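You operate a simulated robot arm through the tools that you are given. There is no shell and no other tool.

The job below is to be done with a simulated robot arm. You get a single attempt, and the scene is never put back.

TASK
Flush the pumps named on the flush display into the grey cup.
Fine: one shot each; slide out again, cup back in its place. Set down upright: grey cup.
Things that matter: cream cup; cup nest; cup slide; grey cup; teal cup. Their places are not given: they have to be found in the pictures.

The check looks at the end state, three seconds after you hand in, the way a careful person would. Anything else that was tipped, shoved, dropped, spilled or broken makes it a failure.

THE ROBOT
A 6-joint arm with a four-finger gripper, fixed in place. Base frame: the origin is at the foot of the arm, x ahead of it, y to its left, z up. Units: mm, rad, N and s.
With the tool pointing down near the work surface it reaches from about 620 to 760 mm from the base axis. Its first joint turns from -2.897 to 2.897 rad. Payload 3.43 kg.
Tool frame: the origin (TCP) lies between the finger pads and is the grasp point; the fingertips stand 30 mm ahead of it; z points along the fingers, y is the line along which they close. Largest opening 120 mm; the body of the gripper starts 85 mm behind the TCP.
Orientation is that of the tool frame in the base frame, as [roll, pitch, yaw] about the fixed x, y, z axes, in that order (R = Rz(yaw) Ry(pitch) Rx(roll)). With the fingers straight down and closing along the base's y, the tool's x points along the base's -x, its y along +y and its z along -z.

THE INTERFACE
- The arm moves only by the tool nudge_tool. Its argument "commands" is a list of rows, each a list of 3 entries, a list of its own where there are three numbers: the shift along the base's x, y, z in units of 200 mm (1.0 is 200 mm), then the turn, a rotation vector about the base's x, y, z in units of 90 degrees (1.0 is 90 degrees), then the opening in per cent of the stroke, from 0 (shut) to 100 (fully open). In form: [[[x, y, z], [ax, ay, az], hand], ...]. A call has 1 to 20 rows; each row is the pose to reach, as a shift and turn from the pose commanded when the call began. A call with a number of a shift or a turn outside -1 to 1 is refused whole. A row lasts 0.2 s, in which the tool goes at most 50 mm and 0.15 rad; a call with a longer step from one row to the next is refused whole, and so is a gripper value outside its range. A pose out of reach is approached as far as the arm can. The call stops where the force on the tool passes 50 N (or 10 N more than at its start, if that is more) or the arm is blocked; 0.2 s more then pass. Each finger halts on what it meets, pressing with about 24 N; the grip force reading is that of the motor and also rises with nothing between the fingers. The clock runs only during rows and for 0.2 s after the last one: add rows that repeat a pose to give the fingers time. The reply holds the time, the measured pose of the TCP, the force on the tool along the base axes, the opening and the grip force, in the units named above and with some noise, with the torque about the TCP (base axes, N m) and any sound that the robot's microphone picked up.
- Cameras (640 x 400 px; columns grow to the right, rows downward): "scene" is fixed at [208.4, -650.4, 1638.9]; the picture's right is [0.58, -0.82, 0.00], its down [-0.68, -0.48, -0.56] and it looks along [0.46, 0.32, -0.83] (base axes); focal length 222 px, centre (320, 200). "wrist" rides on the gripper at [71, -17, -121] in the tool frame; the picture's right is [0.23, 0.97, 0.00], its down [-0.81, 0.19, -0.55] and it looks along [-0.54, 0.13, 0.83] (tool axes); focal length 275 px, centre (320, 200).
- camera(camera): a new picture of that camera. It takes no simulated time.
- move_column(by): slides the trunk up (or, below 0, down) by that many mm; the arm rides with it, the base frame stays. It gives what a move gives, with no picture.
- point_at(camera, pixels): there is no depth. For up to 12 entries [column, row, z] of the newest picture of that camera ("zoom" is the newest enlarged one), the place [x, y] in the base frame at which the ray of that pixel passes the height z, good to about 3 mm, but the place of the scene camera against the robot may be out by one fixed shift of up to 12 mm in any direction. It takes no simulated time.
- zoom(camera, box): a new picture of the part [left, top, right, bottom] of that camera's present view, enlarged. It takes no simulated time.
- close_job(): hands the job in; it is judged then, once.

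Unless the task says otherwise, let go and move clear before handing in.

The tools are called after ">>>" as name(argument=value, ...) on one line, values as JSON. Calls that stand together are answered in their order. nudge_tool: Moves the arm, as the interface text tells. Its arguments: {"type":"object","properties":{"commands":{"type":"array","items":{"type":"array"}}},"required":["commands"]} The other tools are called the same way: move_column (by) slides the trunk up or down; camera (camera) takes a picture; point_at (camera, pixels) gives the place at which the rays of pixels pass given heights; zoom (camera, box) takes an enlarged picture of a part of a camera's view; close_job () hands the job in.

At the start:

```text
time_s: 0.0
ee_pos: [469.2, -282.6, 1360.8]
tool_rot: [3.141, -0.002, 3.141]
wrist_force: [0.3, -0.2, 0.0]
moment: [0.01, 0.02, 0.02]
gripper_width: 120.0
finger_force: 0.0
trunk travel left (down, up): [-400.0, 140.0]
```

scene: 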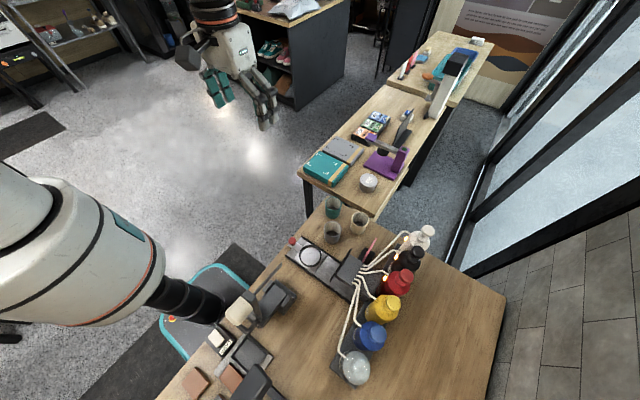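
wrist: 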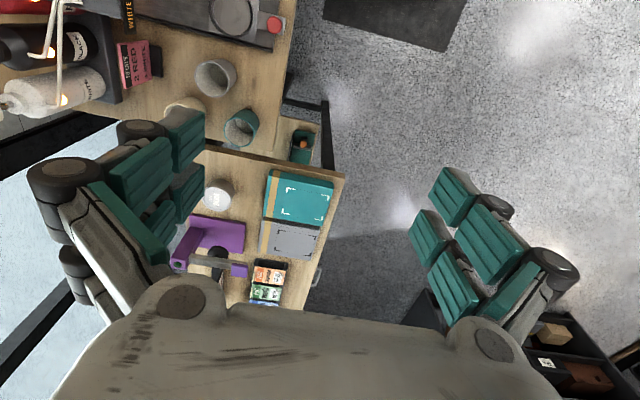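

The scene picture shows the row of bottles (pumps) around (340-430, 230-370), a slide with a round nest at about (310,255), and cups at (332,207), (332,230), (358,222). I'll zoom in to read the display and identify cups.

>>> zoom(camera="scene", box=[270, 180, 450, 300])

>>> zoom(camera="wrist", box=[0, 0, 300, 190])

>>> zoom(camera="scene", box=[300, 280, 450, 400])

>>> zoom(camera="wrist", box=[90, 0, 170, 100])

```text
3.33 times, centred on (360, 240) of scene
```

zoom: 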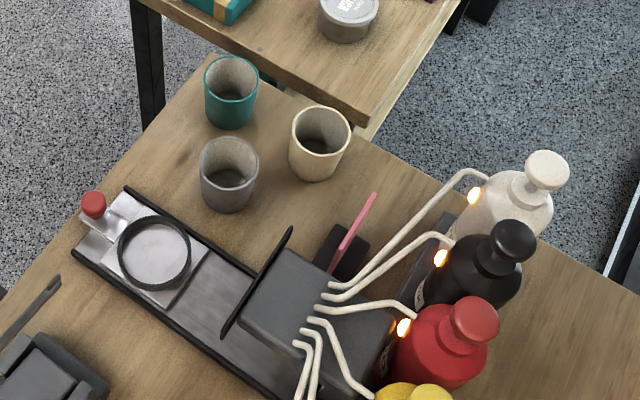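

```text
2.11 times, centred on (150, 95) of wrist
```

zoom: 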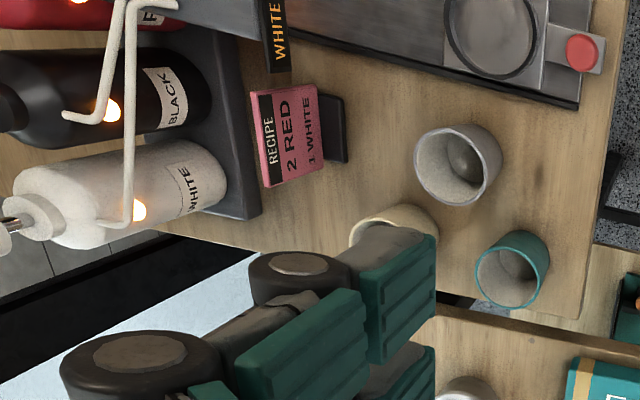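

```text
3.33 times, centred on (375, 340) of scene
```

zoom: 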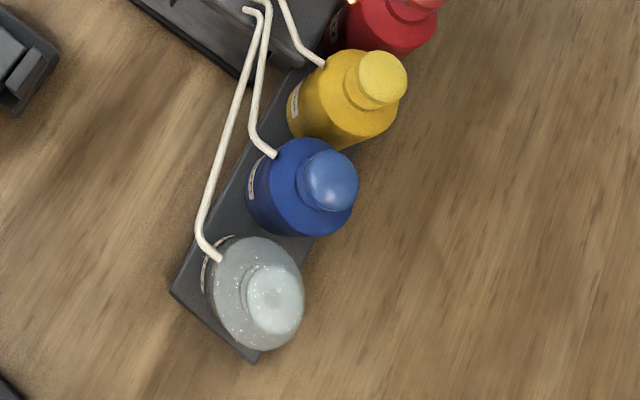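

```text
4.00 times, centred on (130, 50) of wrist
```

zoom: 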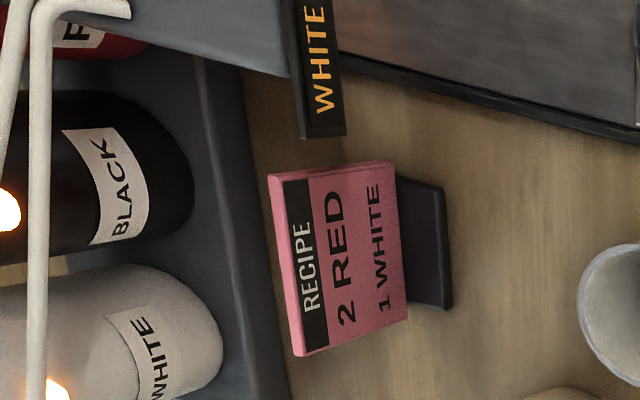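

The pink card is a "RECIPE" (2 RED, 1 WHITE), and the separate black display on the manifold ends in "WHITE" and must be read in full. First I'll locate things by triangulating with both cameras.

>>> point_at(camera="scene", pixels=[[334, 239, 700], [334, 239, 800], [334, 239, 900], [334, 239, 1000], [310, 256, 800], [310, 256, 900], [357, 231, 800], [357, 231, 900]])

>>> camera(camera="wrist")

```text
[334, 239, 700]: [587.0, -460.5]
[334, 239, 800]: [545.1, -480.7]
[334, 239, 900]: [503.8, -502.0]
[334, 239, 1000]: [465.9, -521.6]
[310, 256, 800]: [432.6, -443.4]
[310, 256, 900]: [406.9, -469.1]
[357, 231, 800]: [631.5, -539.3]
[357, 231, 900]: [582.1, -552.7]
```

```text
taken
```

wrist: 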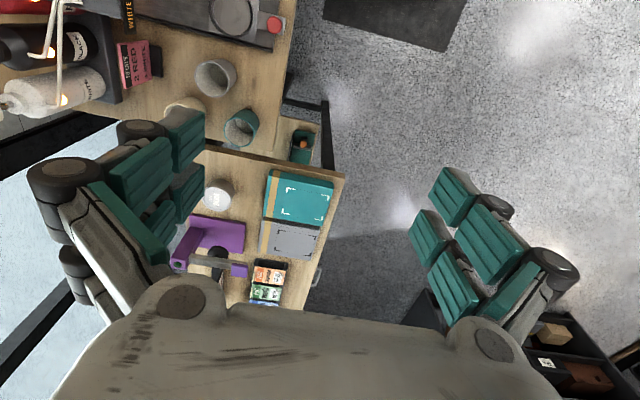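

>>> point_at(camera="wrist", pixels=[[213, 82, 600], [213, 82, 700], [213, 82, 800], [213, 82, 900], [234, 12, 700], [234, 12, 800], [234, 12, 900], [240, 128, 700], [240, 128, 800]])

>>> point_at(camera="scene", pixels=[[334, 239, 600], [310, 256, 700], [310, 256, 600], [332, 214, 700], [332, 214, 800]])

```text
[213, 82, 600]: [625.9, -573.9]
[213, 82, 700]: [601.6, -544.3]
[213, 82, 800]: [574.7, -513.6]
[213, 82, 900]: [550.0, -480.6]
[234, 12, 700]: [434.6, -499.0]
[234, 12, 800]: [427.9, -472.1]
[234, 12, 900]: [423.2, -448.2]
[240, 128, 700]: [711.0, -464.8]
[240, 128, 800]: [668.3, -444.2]
```

```text
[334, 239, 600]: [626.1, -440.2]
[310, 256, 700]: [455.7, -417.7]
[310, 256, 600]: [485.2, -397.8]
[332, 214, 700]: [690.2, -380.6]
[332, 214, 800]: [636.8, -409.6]
```

The two views agree near z≈860 for the nest (about [420,-459]). I'll locate the display, bottles and other parts at plausible heights before swinging the camera to face the display.

>>> point_at(camera="scene", pixels=[[340, 264, 920], [424, 230, 1050], [411, 252, 1050], [402, 276, 1050], [386, 301, 1050], [374, 334, 1050], [356, 366, 1050], [292, 242, 880], [334, 243, 850], [358, 234, 850], [332, 218, 850]])

>>> point_at(camera="wrist", pixels=[[128, 12, 920], [275, 24, 880], [150, 62, 880], [208, 94, 850], [132, 30, 900]])

```text
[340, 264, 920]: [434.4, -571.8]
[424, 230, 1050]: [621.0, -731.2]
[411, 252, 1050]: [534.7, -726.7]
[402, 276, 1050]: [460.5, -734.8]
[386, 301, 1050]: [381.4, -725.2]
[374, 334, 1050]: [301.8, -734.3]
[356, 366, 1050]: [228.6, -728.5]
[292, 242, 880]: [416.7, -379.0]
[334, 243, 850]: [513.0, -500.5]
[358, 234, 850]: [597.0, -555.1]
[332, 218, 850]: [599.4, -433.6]
```

```text
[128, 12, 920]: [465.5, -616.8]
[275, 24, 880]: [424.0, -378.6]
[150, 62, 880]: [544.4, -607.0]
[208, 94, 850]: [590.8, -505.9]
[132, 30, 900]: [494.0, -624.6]
```

The bottles run along x at y≈-730 (clear 229, blue 302, yellow 381, red 460, black 535, white 621), and the display faces +y. I'll yaw the tool -90° in place so the wrist camera looks toward -y at it.

>>> nudge_tool(commands=[[[0, 0, 0], [0, 0, -0.09], 100], [[0, 0, 0], [0, 0, -0.18], 100], [[0, 0, 0], [0, 0, -0.27], 100], [[0, 0, 0], [0, 0, -0.36], 100], [[0, 0, 0], [0, 0, -0.45], 100], [[0, 0, 0], [0, 0, -0.54], 100], [[0, 0, 0], [0, 0, -0.63], 100], [[0, 0, 0], [0, 0, -0.72], 100], [[0, 0, 0], [0, 0, -0.81], 100], [[0, 0, 0], [0, 0, -0.9], 100], [[0, 0, 0], [0, 0, -0.98], 100], [[0, 0, 0], [0, 0, -1.0], 100]])

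>>> camera(camera="wrist")

```text
time_s: 2.6
ee_pos: [468.9, -282.4, 1359.6]
tool_rot: [3.14, -0.001, 1.567]
wrist_force: [0.2, 0.0, 0.5]
moment: [-0.01, 0.01, -0.02]
gripper_width: 120.0
finger_force: 0.1
trunk travel left (down, up): [-400.0, 140.0]
```

```text
taken
```

wrist: 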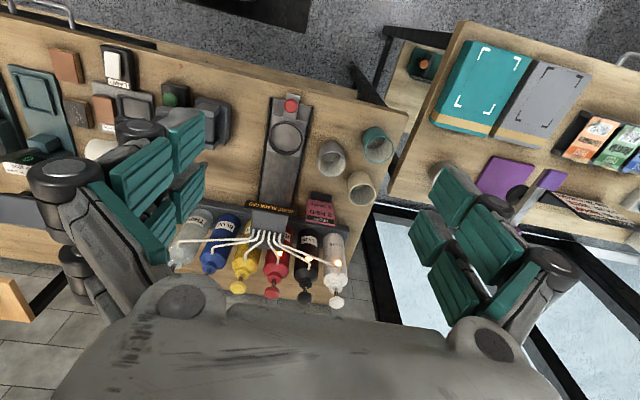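

The display strip is now visible at about (275,210) and all bottles at rows 230–300. I'll zoom in.

>>> zoom(camera="wrist", box=[240, 190, 310, 235])

>>> zoom(camera="wrist", box=[155, 195, 365, 325])

>>> zoom(camera="wrist", box=[230, 80, 410, 220])

>>> zoom(camera="wrist", box=[0, 30, 240, 180])

```text
8.89 times, centred on (275, 212) of wrist
```

zoom: 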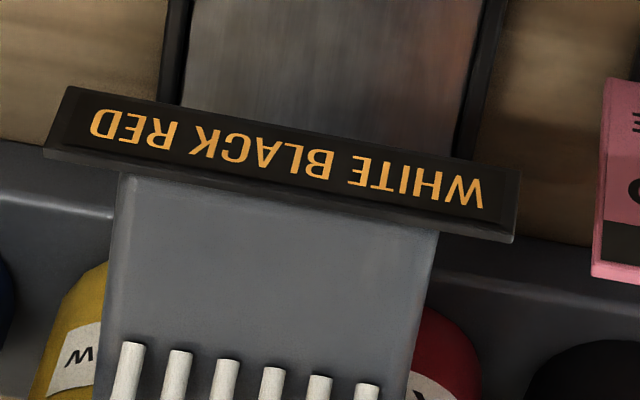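

```text
3.05 times, centred on (260, 260) of wrist
```

zoom: 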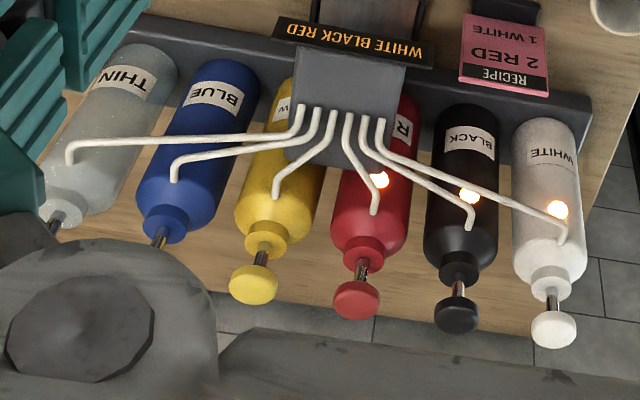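

```text
2.86 times, centred on (320, 150) of wrist
```

zoom: 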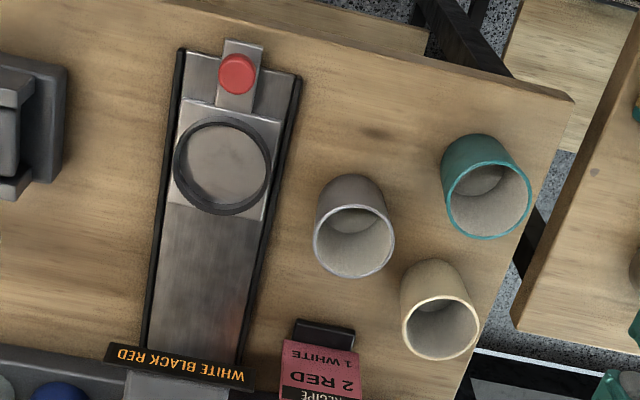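

```text
2.67 times, centred on (120, 105) of wrist
```

zoom: 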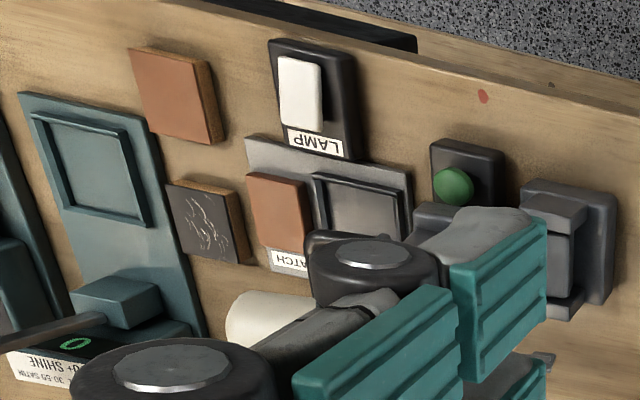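

The display reads WHITE, BLACK, RED, so that's one shot each for those pumps. Now I'll triangulate pump heads (wrist (336,303), (305,298), (272,293)), handle knob, nest and cup rims between the two cameras.

>>> point_at(camera="wrist", pixels=[[336.4, 302.6, 1000], [336.4, 302.6, 1050], [336.4, 302.6, 1100], [304.9, 297.7, 1050], [272.1, 292.8, 1000], [272.1, 292.8, 1050], [291.0, 105.5, 880], [285.5, 139, 870], [331.7, 171, 930], [331.7, 171, 900], [291, 120, 850], [275, 207, 920]])

>>> point_at(camera="scene", pixels=[[428.1, 229.5, 1000], [428.1, 229.5, 1050], [428.1, 229.5, 1100], [418, 252, 1050], [406.5, 275.4, 1000], [406.5, 275.4, 1050], [292, 241, 880], [310, 255.5, 870], [332.8, 227.5, 930], [332.8, 227.5, 900]])

```text
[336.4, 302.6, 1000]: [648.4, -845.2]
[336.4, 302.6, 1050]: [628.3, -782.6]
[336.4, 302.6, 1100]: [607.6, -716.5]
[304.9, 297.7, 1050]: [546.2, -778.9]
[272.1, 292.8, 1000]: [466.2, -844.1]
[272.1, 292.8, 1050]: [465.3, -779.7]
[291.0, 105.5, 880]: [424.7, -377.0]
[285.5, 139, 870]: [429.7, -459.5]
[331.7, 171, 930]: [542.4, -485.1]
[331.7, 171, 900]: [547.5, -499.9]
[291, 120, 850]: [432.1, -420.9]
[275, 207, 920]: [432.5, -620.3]
```

```text
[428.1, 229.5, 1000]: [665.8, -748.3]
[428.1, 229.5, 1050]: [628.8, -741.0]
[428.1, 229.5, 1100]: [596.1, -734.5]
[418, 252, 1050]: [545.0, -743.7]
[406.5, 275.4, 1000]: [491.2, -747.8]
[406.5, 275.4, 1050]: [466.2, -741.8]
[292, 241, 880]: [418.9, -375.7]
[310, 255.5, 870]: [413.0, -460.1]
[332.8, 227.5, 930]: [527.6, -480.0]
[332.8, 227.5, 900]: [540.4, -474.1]
```

Display needs WHITE, BLACK, RED; heads triangulate to about z≈1083 at (612,-740), (540,-741), (465,-741). Next I'll go lower toward the cups for accurate positions.

>>> nudge_tool(commands=[[[0.04, -0.06, -0.2], [0, 0, 0], 100], [[0.08, -0.12, -0.4], [0, 0, 0], 100], [[0.12, -0.18, -0.6], [0, 0, 0], 100], [[0.16, -0.24, -0.8], [0, 0, 0], 100], [[0.2, -0.3, -0.98], [0, 0, 0], 100], [[0.2, -0.3, -0.98], [0, 0, 0], 100]])

>>> camera(camera="wrist")

```text
time_s: 4.0
ee_pos: [507.5, -343.5, 1164.8]
tool_rot: [3.141, 0.001, 1.571]
wrist_force: [0.2, 0.6, 1.2]
moment: [0.0, -0.03, -0.02]
gripper_width: 119.9
finger_force: 0.1
trunk travel left (down, up): [-400.0, 140.0]
```

```text
taken
```

wrist: 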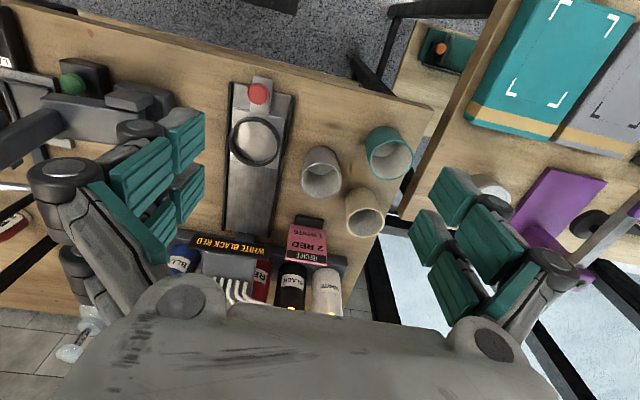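

>>> zoom(camera="wrist", box=[280, 110, 420, 250])

>>> zoom(camera="wrist", box=[190, 60, 310, 270])

```text
2.86 times, centred on (350, 180) of wrist
```

zoom: 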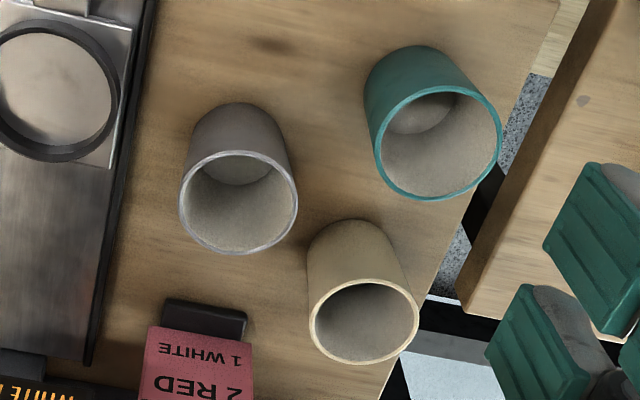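

```text
1.90 times, centred on (250, 165) of wrist
```

zoom: 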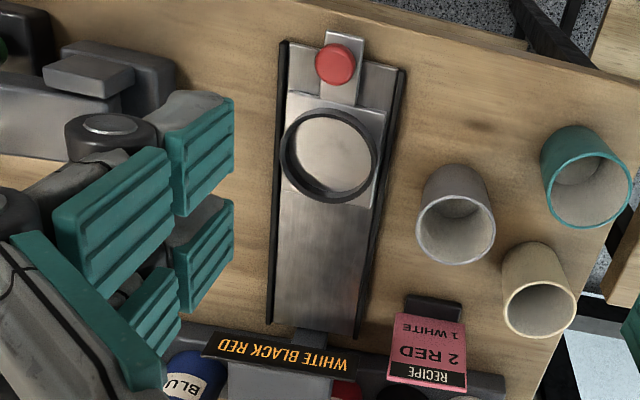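

Triangulating my two wrist views: table ≈ z 851, grey rim centre ≈ (542,-473, ~925), nest ≈ (430,-460, 865), knob ≈ (432,-375, ~905), teal ≈ (632,-419), cream ≈ (633,-537). I'll move over the grey cup at a safe height and check alignment.

>>> nudge_tool(commands=[[[0.035, -0.13, -0.165], [0, 0, 0], 100], [[0.07, -0.26, -0.33], [0, 0, 0], 100], [[0.105, -0.39, -0.495], [0, 0, 0], 100], [[0.14, -0.52, -0.66], [0, 0, 0], 100], [[0.1725, -0.6475, -0.774], [0, 0, 0], 100], [[0.1725, -0.6475, -0.774], [0, 0, 0], 100]])

>>> camera(camera="wrist")

>>> camera(camera="scene")

```text
time_s: 5.4
ee_pos: [543.0, -473.1, 1010.7]
tool_rot: [-3.141, 0.0, 1.57]
wrist_force: [0.3, 0.1, 0.2]
moment: [0.01, 0.03, 0.01]
gripper_width: 120.2
finger_force: 0.0
trunk travel left (down, up): [-400.0, 140.0]
```

```text
taken
```

wrist: 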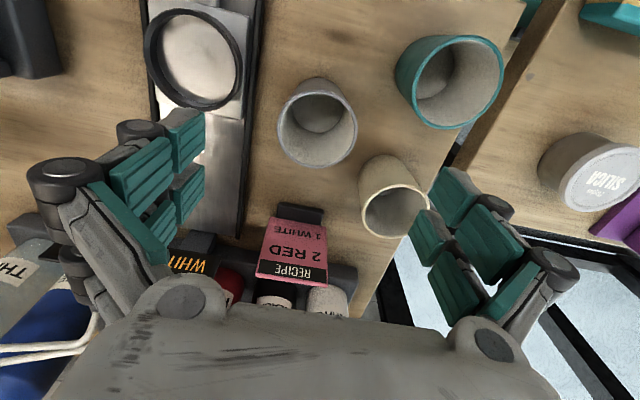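

```text
taken
```

scene: 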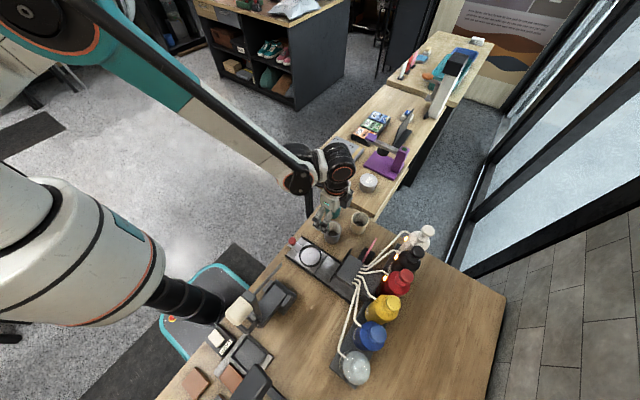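

The grey rim is at about (317,122) between the fingers. I'll zoom to measure rim edges accurately.

>>> zoom(camera="wrist", box=[260, 60, 380, 180])

>>> zoom(camera="wrist", box=[130, 0, 290, 120])

```text
3.33 times, centred on (320, 120) of wrist
```

zoom: 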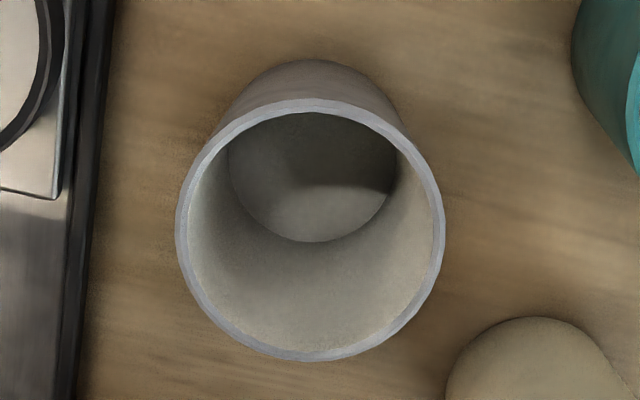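

```text
3.33 times, centred on (210, 60) of wrist
```

zoom: 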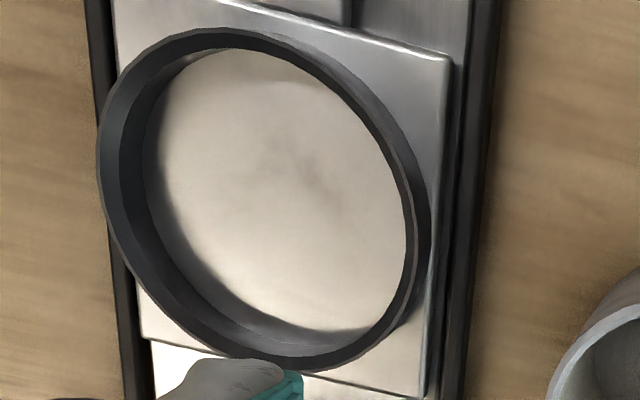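

>>> point_at(camera="wrist", pixels=[[317.15, 129, 915], [317.15, 129, 925], [317.15, 129, 935], [276.8, 129, 925], [357.5, 129, 925], [317, 77.4, 851], [292.4, 112, 855], [342.5, 112, 855], [317.15, 89.4, 925], [317.15, 168.6, 925]])

>>> point_at(camera="zoom", pixels=[[98, 170, 870], [430, 220, 870], [262, 200, 870], [230, 30, 870], [300, 370, 870], [143, 170, 858], [415, 230, 858]])

```text
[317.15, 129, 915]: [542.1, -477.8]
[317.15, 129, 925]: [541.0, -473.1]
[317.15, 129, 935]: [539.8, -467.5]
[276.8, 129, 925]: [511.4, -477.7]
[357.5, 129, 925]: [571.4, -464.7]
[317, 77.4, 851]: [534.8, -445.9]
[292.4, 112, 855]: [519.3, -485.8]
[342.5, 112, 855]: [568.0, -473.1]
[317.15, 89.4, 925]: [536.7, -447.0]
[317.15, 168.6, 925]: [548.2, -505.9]
```

```text
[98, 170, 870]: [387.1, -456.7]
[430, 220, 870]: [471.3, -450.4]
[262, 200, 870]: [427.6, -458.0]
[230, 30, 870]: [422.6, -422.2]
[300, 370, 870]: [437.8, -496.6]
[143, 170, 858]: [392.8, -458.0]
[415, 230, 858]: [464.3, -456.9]
```

The cup axis comes out at about (541.5,-476), height ≈70 mm, rim ≈62 mm; the nest inner ring is ≈71 mm at (429,-459). I'll align, narrow the fingers to ~96 mm and descend to z≈899.

>>> nudge_tool(commands=[[[-0.0075, -0.0145, -0.05], [0, 0, 0], 80], [[-0.0075, -0.0145, -0.2], [0, 0, 0], 80], [[-0.0075, -0.0145, -0.35], [0, 0, 0], 80], [[-0.0075, -0.0145, -0.5], [0, 0, 0], 80], [[-0.0075, -0.0145, -0.5585], [0, 0, 0], 80], [[-0.0075, -0.0145, -0.5585], [0, 0, 0], 80]])

>>> camera(camera="wrist")

```text
time_s: 6.8
ee_pos: [543.5, -476.3, 898.5]
tool_rot: [-3.142, 0.0, 1.571]
wrist_force: [-0.1, 0.8, 0.1]
moment: [-0.01, -0.02, 0.04]
gripper_width: 95.8
finger_force: 0.0
trunk travel left (down, up): [-400.0, 140.0]
```

```text
taken
```

wrist: 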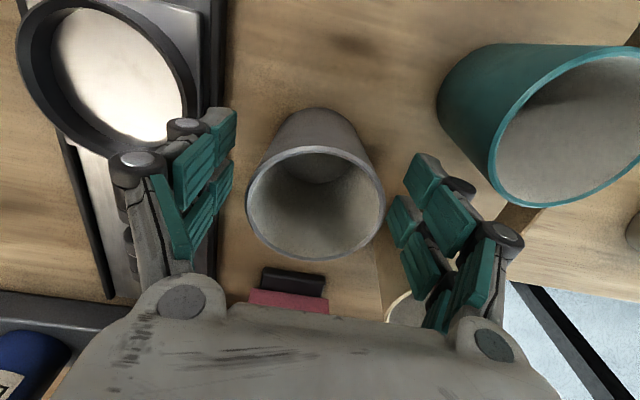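

Fingers straddle the grey cup cleanly (cup at (316,200), fingers at (205,190) and (435,220)). Closing on it.

>>> nudge_tool(commands=[[[0, 0, 0], [0, 0, 0], 60], [[0, 0, 0], [0, 0, 0], 45], [[0, 0, 0], [0, 0, 0], 40], [[0, 0, 0], [0, 0, 0], 40], [[0, 0, 0], [0, 0, 0], 40]])

>>> camera(camera="wrist")

```text
time_s: 8.0
ee_pos: [542.9, -475.3, 898.3]
tool_rot: [-3.142, 0.001, 1.57]
wrist_force: [-0.3, 0.1, 0.1]
moment: [0.01, -0.04, 0.01]
gripper_width: 61.2
finger_force: 23.8
trunk travel left (down, up): [-400.0, 140.0]
```

```text
taken
```

wrist: 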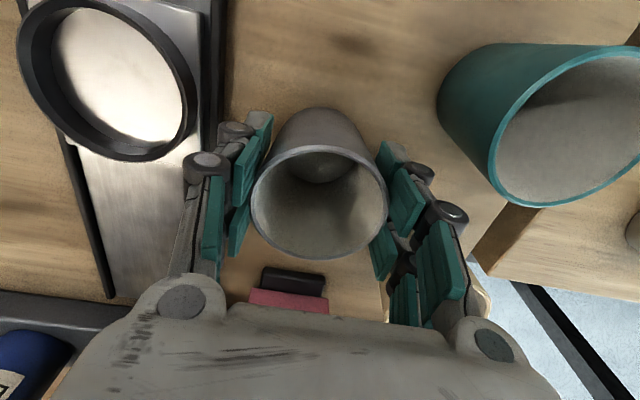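

Gripped at 61.2 mm. I'll lift 70 mm and carry it to above the nest at (429,-459).

>>> nudge_tool(commands=[[[0, 0, 0.15], [0, 0, 0], 40], [[0, 0, 0.35], [0, 0, 0], 40], [[-0.14, 0.02, 0.35], [0, 0, 0], 40], [[-0.28, 0.04, 0.35], [0, 0, 0], 40], [[-0.42, 0.06, 0.35], [0, 0, 0], 40], [[-0.57, 0.0835, 0.35], [0, 0, 0], 40], [[-0.57, 0.0835, 0.2], [0, 0, 0], 40], [[-0.57, 0.0835, 0.2], [0, 0, 0], 40]])

>>> camera(camera="wrist")

>>> zoom(camera="scene", box=[270, 190, 390, 290])

```text
time_s: 9.8
ee_pos: [427.2, -458.1, 939.0]
tool_rot: [3.141, 0.0, 1.57]
wrist_force: [-2.5, 1.4, 6.3]
moment: [0.14, 0.11, 0.02]
gripper_width: 61.4
finger_force: 24.1
trunk travel left (down, up): [-400.0, 140.0]
```

```text
taken
```

wrist: 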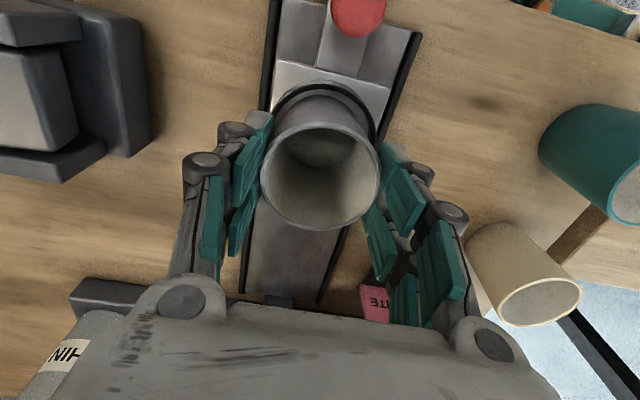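

```text
4.00 times, centred on (330, 240) of scene
```

zoom: 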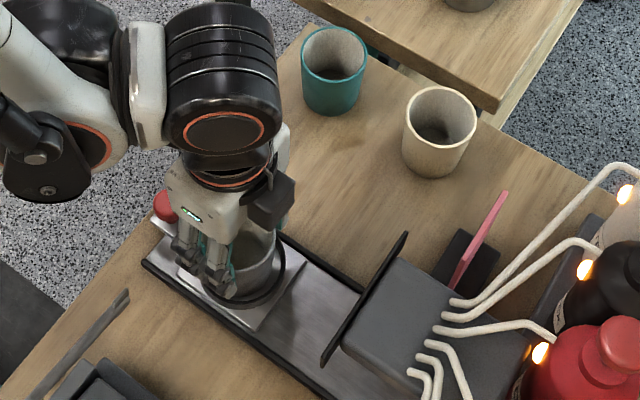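

The reading shows 6.3 N upward at z=939, which might be contact or a transient. I'll hold still and re-read while zooming.

>>> nudge_tool(commands=[[[0, 0, 0], [0, 0, 0], 40], [[0, 0, 0], [0, 0, 0], 40]])

>>> zoom(camera="wrist", box=[230, 0, 430, 240])

>>> zoom(camera="scene", box=[295, 220, 345, 270])

```text
time_s: 10.4
ee_pos: [427.6, -457.9, 937.2]
tool_rot: [3.141, 0.001, 1.569]
wrist_force: [-1.3, -0.9, 2.7]
moment: [0.08, 0.06, 0.0]
gripper_width: 61.0
finger_force: 24.1
trunk travel left (down, up): [-400.0, 140.0]
```

```text
1.67 times, centred on (330, 120) of wrist
```

zoom: 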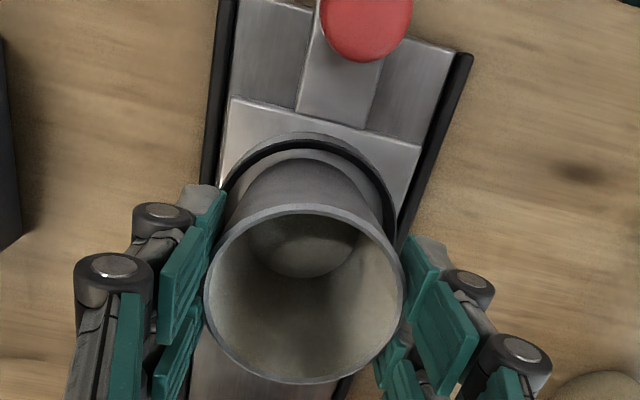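

```text
8.00 times, centred on (320, 245) of scene
```

zoom: 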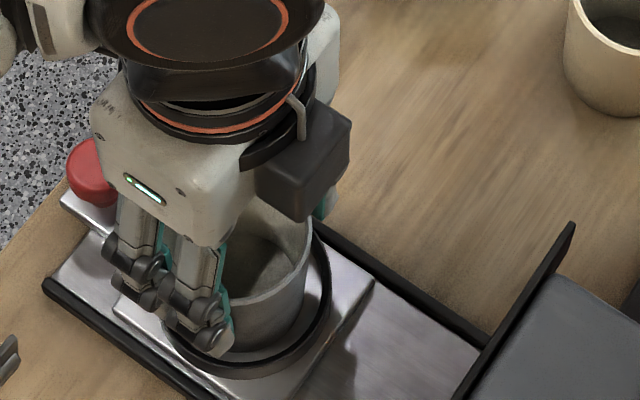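

>>> point_at(camera="wrist", pixels=[[318, 80, 870], [331, 82, 868], [270, 112, 870], [369, 127, 870], [313.6, 83.4, 870]])

>>> zoom(camera="wrist", box=[250, 60, 390, 150])

```text
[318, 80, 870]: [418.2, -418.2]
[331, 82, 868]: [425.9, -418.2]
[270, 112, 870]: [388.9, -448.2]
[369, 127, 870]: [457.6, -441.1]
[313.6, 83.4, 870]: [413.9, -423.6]
```

```text
4.44 times, centred on (320, 105) of wrist
```

zoom: 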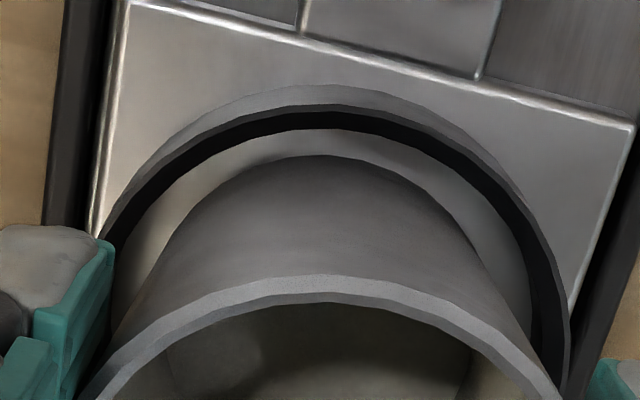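

>>> point_at(camera="zoom", pixels=[[115, 225, 870], [165, 170, 870], [230, 127, 870], [320, 108, 870], [420, 127, 870], [500, 188, 870], [545, 260, 870], [566, 340, 870], [310, 155, 889], [205, 200, 889], [420, 190, 889]])

```text
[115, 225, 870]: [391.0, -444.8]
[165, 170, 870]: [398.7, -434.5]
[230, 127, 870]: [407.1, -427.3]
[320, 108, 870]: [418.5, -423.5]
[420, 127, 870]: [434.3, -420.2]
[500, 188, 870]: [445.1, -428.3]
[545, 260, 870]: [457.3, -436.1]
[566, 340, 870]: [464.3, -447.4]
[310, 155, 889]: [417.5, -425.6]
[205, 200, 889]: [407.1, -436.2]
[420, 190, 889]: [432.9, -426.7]
```

Ring centre fits at ≈(428,-459.5), matching the held cup. I'll descend in small steps and watch the force.

>>> nudge_tool(commands=[[[0.002, -0.006, 0], [0, 0, 0], 40], [[0.002, -0.006, -0.05], [0, 0, 0], 40], [[0.002, -0.006, -0.09], [0, 0, 0], 40], [[0.002, -0.006, -0.12], [0, 0, 0], 40], [[0.002, -0.006, -0.12], [0, 0, 0], 40]])

>>> zoom(camera="wrist", box=[230, 40, 410, 160])

>>> zoom(camera="scene", box=[295, 220, 345, 270])

```text
time_s: 11.6
ee_pos: [426.3, -459.7, 913.3]
tool_rot: [3.141, 0.001, 1.571]
wrist_force: [-0.4, 0.5, 2.6]
moment: [-0.01, -0.01, 0.02]
gripper_width: 60.0
finger_force: 23.6
trunk travel left (down, up): [-400.0, 140.0]
```

```text
3.33 times, centred on (320, 100) of wrist
```

zoom: 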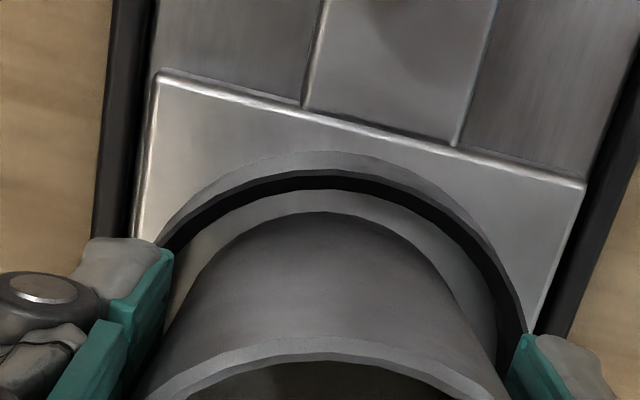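

```text
8.00 times, centred on (320, 245) of scene
```

zoom: 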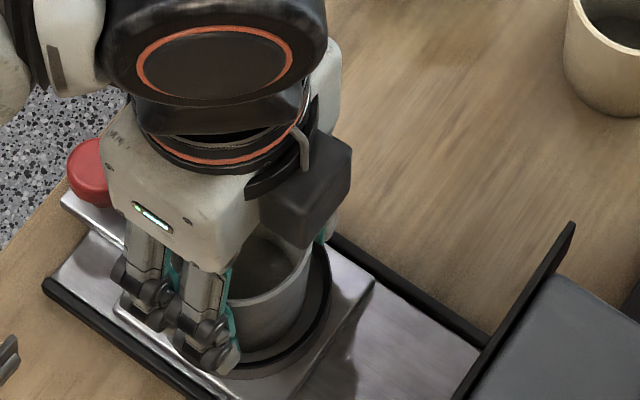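

Cup is inside the ring with roughly even gaps, bottom ≈866. Adjusting +1.5 mm in x and lowering in 2 mm steps.

>>> nudge_tool(commands=[[[0.0075, 0, 0], [0, 0, 0], 40], [[0.0075, 0, -0.01], [0, 0, 0], 40], [[0.0075, 0, -0.02], [0, 0, 0], 40], [[0.0075, 0, -0.03], [0, 0, 0], 40], [[0.0075, 0, -0.03], [0, 0, 0], 40]])

>>> zoom(camera="wrist", box=[230, 40, 410, 160])

```text
time_s: 12.8
ee_pos: [428.4, -458.9, 906.0]
tool_rot: [3.141, 0.0, 1.572]
wrist_force: [-1.0, 0.6, 11.1]
moment: [-0.01, 0.03, 0.01]
gripper_width: 59.6
finger_force: 23.9
trunk travel left (down, up): [-400.0, 140.0]
```

```text
3.33 times, centred on (320, 100) of wrist
```

zoom: 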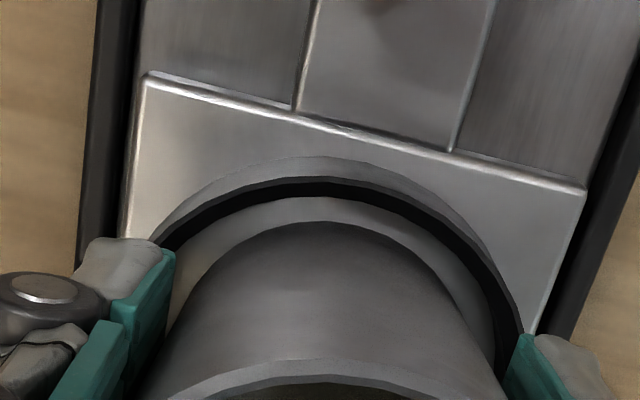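

Contact at 11 N with TCP z=906 fits the cup bottom on the plate (~858). I'll hold once more to confirm, then release.

>>> nudge_tool(commands=[[[0, 0, -0.005], [0, 0, 0], 40], [[0, 0, -0.005], [0, 0, 0], 40]])

```text
time_s: 13.4
ee_pos: [429.7, -460.7, 908.1]
tool_rot: [3.141, 0.0, 1.57]
wrist_force: [-3.4, 1.6, 12.0]
moment: [-0.02, 0.0, 0.04]
gripper_width: 59.7
finger_force: 23.9
trunk travel left (down, up): [-400.0, 140.0]
```

Force steady at ~12 N, so it's seated. Opening and looking.

>>> nudge_tool(commands=[[[0, 0, 0], [0, 0, 0], 60], [[0, 0, 0], [0, 0, 0], 80], [[0, 0, 0], [0, 0, 0], 80]])

>>> zoom(camera="wrist", box=[200, 40, 440, 260])

>>> zoom(camera="scene", box=[295, 220, 345, 270])

```text
time_s: 14.2
ee_pos: [429.6, -461.4, 906.5]
tool_rot: [3.141, -0.001, 1.572]
wrist_force: [-0.5, -0.5, -0.9]
moment: [0.0, -0.01, 0.0]
gripper_width: 96.2
finger_force: 0.0
trunk travel left (down, up): [-400.0, 140.0]
```

```text
1.82 times, centred on (320, 150) of wrist
```

zoom: 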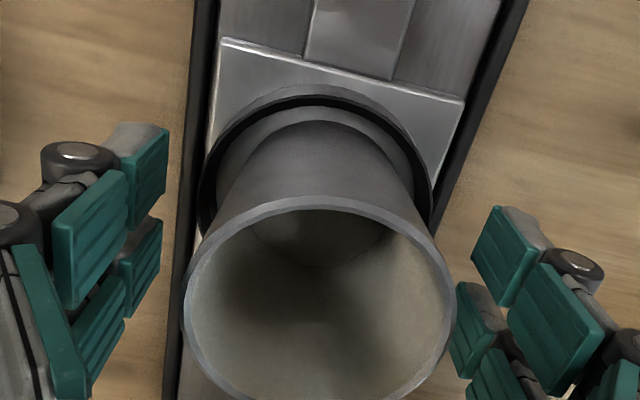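

```text
8.00 times, centred on (320, 245) of scene
```

zoom: 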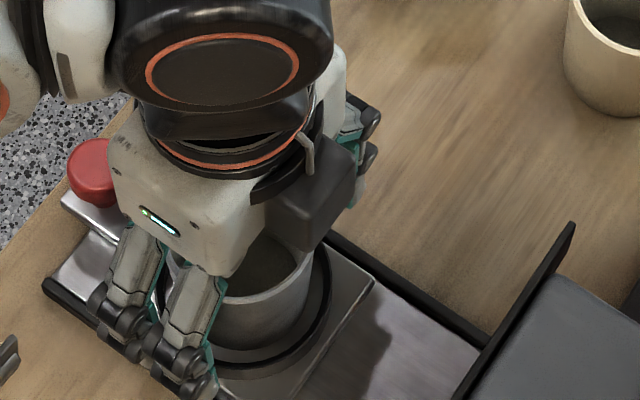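

The cup stands upright in the nest. I'll rise 110 mm and look at cup, knob and slide from above.

>>> nudge_tool(commands=[[[0, 0, 0.15], [0, 0, 0], 80], [[0, 0, 0.35], [0, 0, 0], 80], [[0, 0.1, 0.55], [0, 0, 0], 60], [[0, 0.3, 0.6], [0, 0, 0], 40], [[0, 0.42, 0.6], [0, 0, 0], 40], [[0, 0.42, 0.6], [0, 0, 0], 40]])

>>> camera(camera="wrist")

>>> zoom(camera="scene", box=[270, 200, 390, 300])

```text
time_s: 15.6
ee_pos: [429.3, -374.0, 1027.2]
tool_rot: [3.142, 0.0, 1.572]
wrist_force: [-0.2, -0.2, 0.0]
moment: [0.0, -0.02, 0.01]
gripper_width: 48.0
finger_force: 0.2
trunk travel left (down, up): [-400.0, 140.0]
```

```text
taken
```

wrist: 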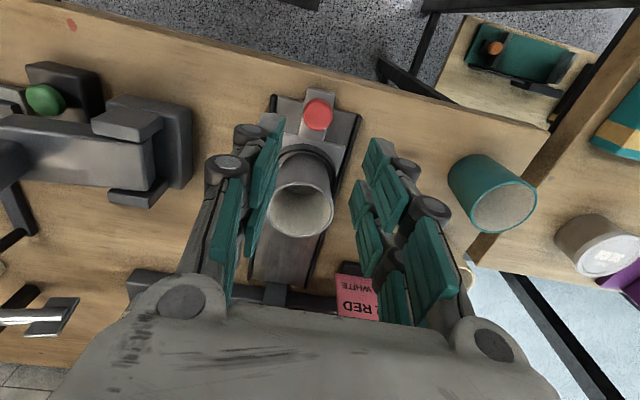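

```text
4.00 times, centred on (330, 250) of scene
```

zoom: 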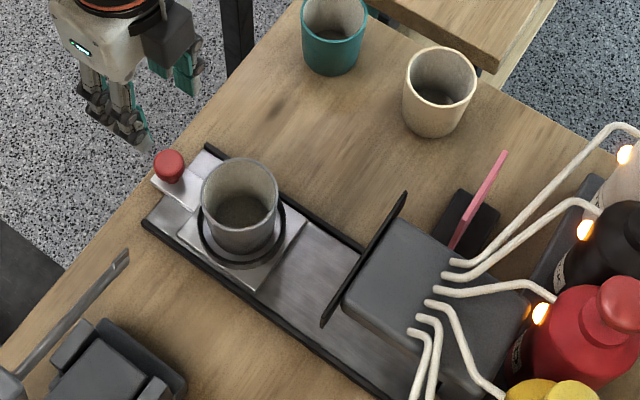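

The cup sits upright in the nest, and knob refines to ≈(428.5,-380, top ≈887). I'll descend over it partway and check.

>>> nudge_tool(commands=[[[0, -0.03, -0.2], [0, 0, 0], 55], [[0, -0.03, -0.4], [0, 0, 0], 55], [[0, -0.03, -0.5], [0, 0, 0], 55], [[0, -0.03, -0.5], [0, 0, 0], 55]])

>>> camera(camera="wrist")

>>> zoom(camera="scene", box=[270, 210, 340, 270])

```text
time_s: 16.6
ee_pos: [449.2, -400.1, 936.5]
tool_rot: [-3.14, -0.002, 1.571]
wrist_force: [0.3, -0.5, 0.3]
moment: [0.0, 0.01, 0.01]
gripper_width: 66.0
finger_force: 0.1
out of reach, approached as far as the arm can: row 1, 2, 3, 4
trunk travel left (down, up): [-400.0, 140.0]
```

```text
taken
```

wrist: 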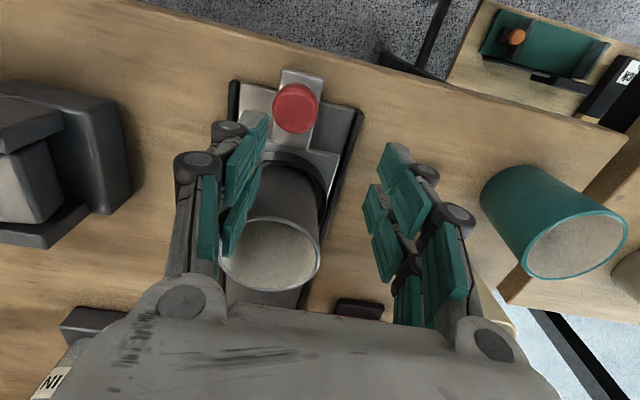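

```text
6.67 times, centred on (305, 240) of scene
```

zoom: 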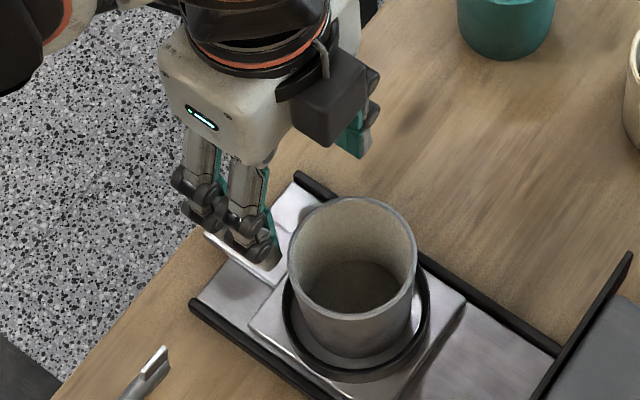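

The tool-down pose near the knob is out of inner reach (arm stopped at (449,-400,936)), well clear of the cup. I'll back up, then lower the trunk so the same relative reach covers the knob.

>>> nudge_tool(commands=[[[0, 0, 0.2], [0, 0, 0], 55], [[0, 0, 0.4], [0, 0, 0], 55], [[0, 0, 0.6], [0, 0, 0], 55], [[0, 0, 0.8], [0, 0, 0], 55], [[0, 0, 1.0], [0, 0, 0], 55], [[0, 0, 1.0], [0, 0, 0], 55]])

```text
time_s: 18.0
ee_pos: [450.3, -400.8, 1138.0]
tool_rot: [3.14, -0.001, 1.571]
wrist_force: [0.2, -1.0, 0.0]
moment: [0.03, 0.01, -0.02]
gripper_width: 66.1
finger_force: 0.1
trunk travel left (down, up): [-400.0, 140.0]
```

Now at (450,-401,1138). Lowering the trunk 150 mm brings the TCP to ≈988, tips ≈958, still above the cup rim (928).

>>> move_column(by=-150)

>>> camera(camera="scene")

>>> camera(camera="wrist")

```text
time_s: 19.8
ee_pos: [449.9, -402.3, 986.7]
tool_rot: [-3.141, 0.0, 1.571]
wrist_force: [0.0, -0.5, -1.4]
moment: [0.03, 0.0, -0.02]
gripper_width: 66.0
finger_force: 0.1
trunk travel left (down, up): [-250.0, 290.0]
```

```text
taken
```

scene: 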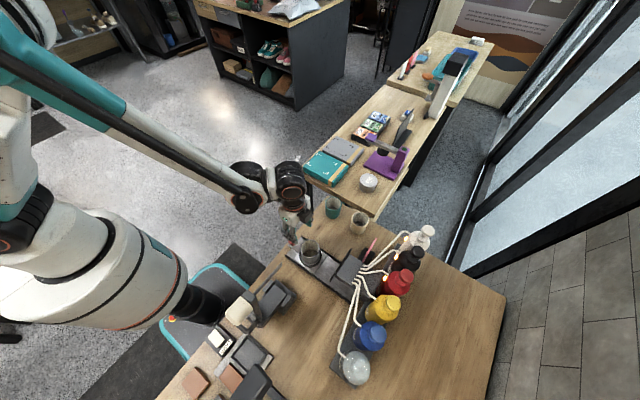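

```text
taken
```

wrist: 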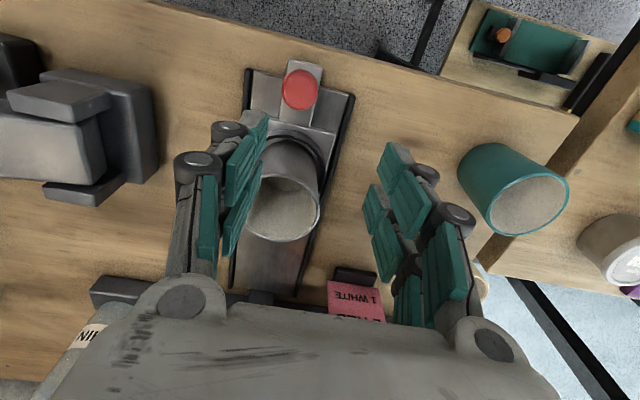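

Trunk is down 150. Moving to above the knob (428.5,-380), then partway down.

>>> nudge_tool(commands=[[[-0.06, 0.06, 0], [0, 0, 0], 50], [[-0.107, 0.108, 0], [0, 0, 0], 50], [[-0.107, 0.108, -0.15], [0, 0, 0], 50], [[-0.107, 0.108, -0.28], [0, 0, 0], 50], [[-0.107, 0.108, -0.28], [0, 0, 0], 50]])

>>> camera(camera="wrist")

>>> zoom(camera="scene", box=[270, 210, 340, 270])

```text
time_s: 20.9
ee_pos: [425.3, -379.9, 929.9]
tool_rot: [-3.142, -0.001, 1.571]
wrist_force: [-0.1, 0.6, 0.7]
moment: [-0.01, -0.02, -0.02]
gripper_width: 60.3
finger_force: 0.1
trunk travel left (down, up): [-250.0, 290.0]
```

```text
taken
```

wrist: 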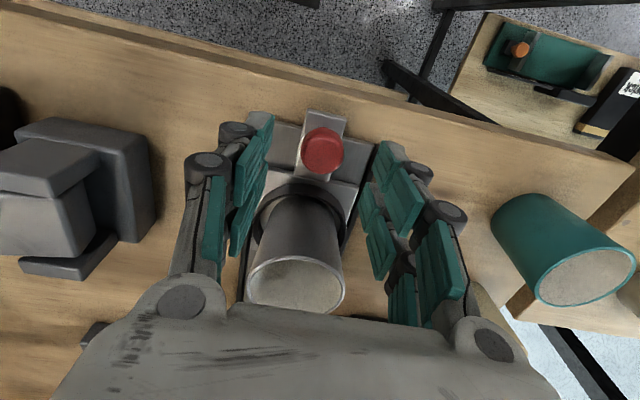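

```text
6.67 times, centred on (305, 240) of scene
```

zoom: 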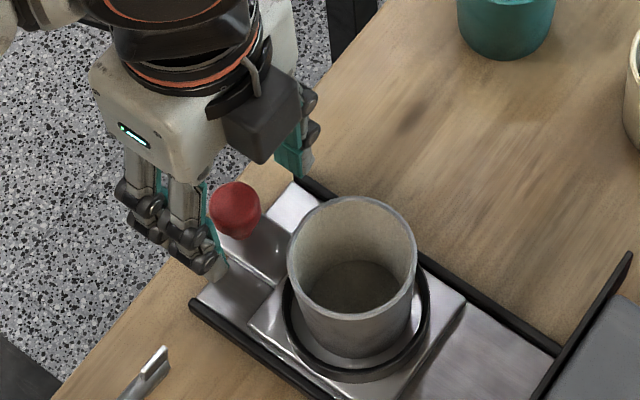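

The knob (322,150) is centred between the fingers. Descending to TCP ≈898 and closing.

>>> nudge_tool(commands=[[[0.007, 0, -0.08], [0, 0, 0], 50], [[0.007, 0, -0.14], [0, 0, 0], 50], [[0.007, 0, -0.16], [0, 0, 0], 50], [[0.007, 0, -0.16], [0, 0, 0], 50]])

>>> camera(camera="wrist")

>>> zoom(camera="scene", box=[270, 210, 340, 270])

```text
time_s: 21.9
ee_pos: [429.3, -379.3, 898.0]
tool_rot: [-3.141, 0.0, 1.571]
wrist_force: [0.3, -1.0, 0.9]
moment: [0.03, 0.01, 0.01]
gripper_width: 59.8
finger_force: 0.1
trunk travel left (down, up): [-250.0, 290.0]
```

```text
taken
```

wrist: 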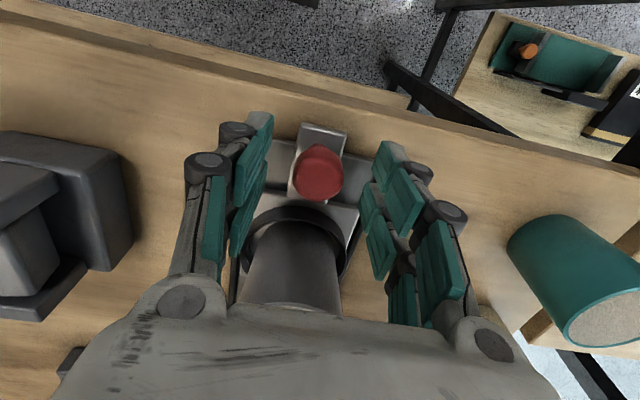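

```text
6.67 times, centred on (305, 240) of scene
```

zoom: 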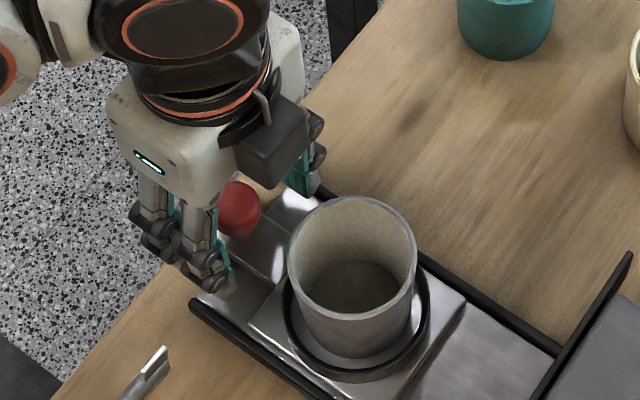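

Knob at (318,172) matches the expected grasp point (320,175). Closing on the knob.

>>> nudge_tool(commands=[[[0, 0, 0], [0, 0, 0], 30], [[0, 0, 0], [0, 0, 0], 15], [[0, 0, 0], [0, 0, 0], 5], [[0, 0, 0], [0, 0, 0], 5]])

>>> camera(camera="wrist")

```text
time_s: 22.9
ee_pos: [427.2, -381.1, 897.3]
tool_rot: [3.141, 0.001, 1.57]
wrist_force: [-14.9, 1.7, -10.7]
moment: [0.04, 0.28, 0.09]
gripper_width: 25.6
finger_force: 45.1
trunk travel left (down, up): [-250.0, 290.0]
```

```text
taken
```

wrist: 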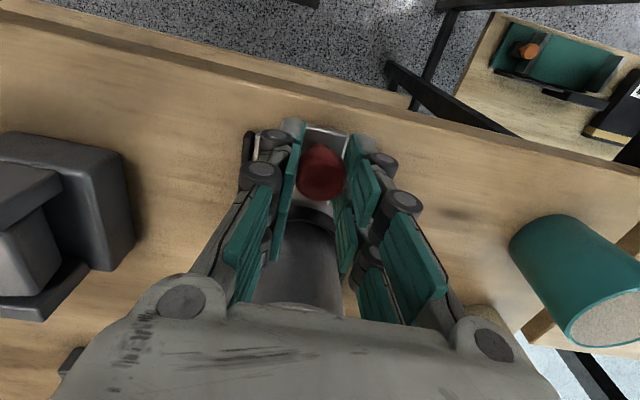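

Gripped at 25.6 mm with a −15 N side load in x. I'll ease x by 1.5 mm and begin pushing the slide −y gently.

>>> nudge_tool(commands=[[[-0.008, 0, 0], [0, 0, 0], 5], [[-0.008, -0.03, 0], [0, 0, 0], 5], [[-0.008, -0.08, 0], [0, 0, 0], 5], [[-0.008, -0.15, 0], [0, 0, 0], 5], [[-0.008, -0.15, 0], [0, 0, 0], 5]])

>>> zoom(camera="scene", box=[270, 200, 390, 300])

```text
time_s: 24.1
ee_pos: [428.9, -409.7, 898.3]
tool_rot: [3.141, 0.001, 1.572]
wrist_force: [-7.6, 0.3, -16.3]
moment: [-0.48, 0.12, 0.03]
gripper_width: 25.5
finger_force: 44.8
trunk travel left (down, up): [-250.0, 290.0]
```

```text
4.00 times, centred on (330, 250) of scene
```

zoom: 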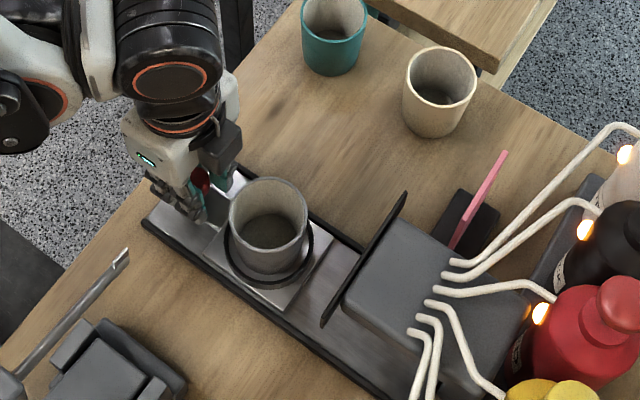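

The slide follows smoothly (moved 30 mm, low y force). I'll continue 60 mm and check clearance at the display.

>>> nudge_tool(commands=[[[-0.004, -0.06, -0.004], [0, 0, 0], 5], [[-0.004, -0.14, -0.004], [0, 0, 0], 5], [[-0.004, -0.22, -0.004], [0, 0, 0], 5], [[-0.004, -0.3, -0.004], [0, 0, 0], 5], [[-0.004, -0.3, -0.004], [0, 0, 0], 5]])

>>> zoom(camera="scene", box=[270, 200, 390, 300])

>>> camera(camera="wrist")

```text
time_s: 25.4
ee_pos: [427.5, -468.0, 898.4]
tool_rot: [-3.141, 0.001, 1.571]
wrist_force: [6.8, 0.5, -6.2]
moment: [-0.22, -0.05, -0.06]
gripper_width: 25.2
finger_force: 44.7
trunk travel left (down, up): [-250.0, 290.0]
```

```text
4.00 times, centred on (330, 250) of scene
```

zoom: 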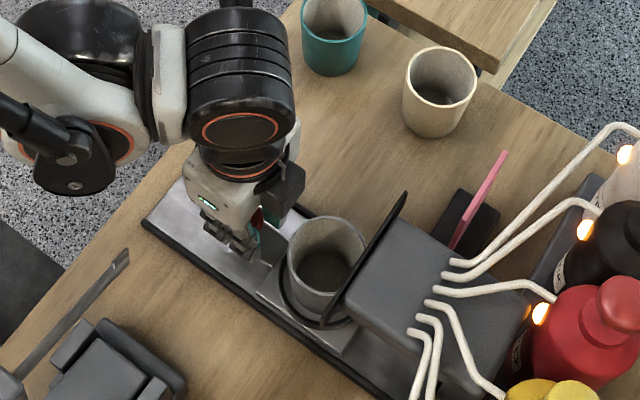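

```text
taken
```

wrist: 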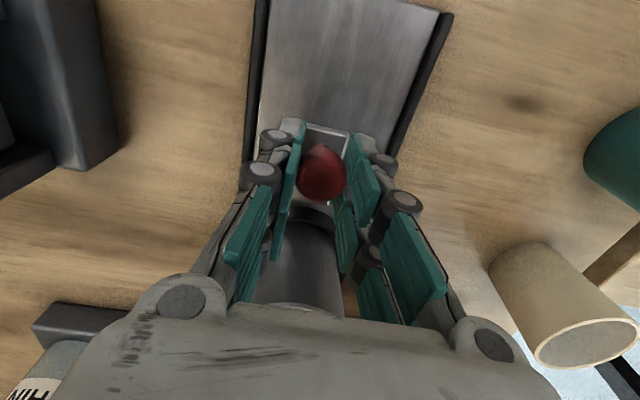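

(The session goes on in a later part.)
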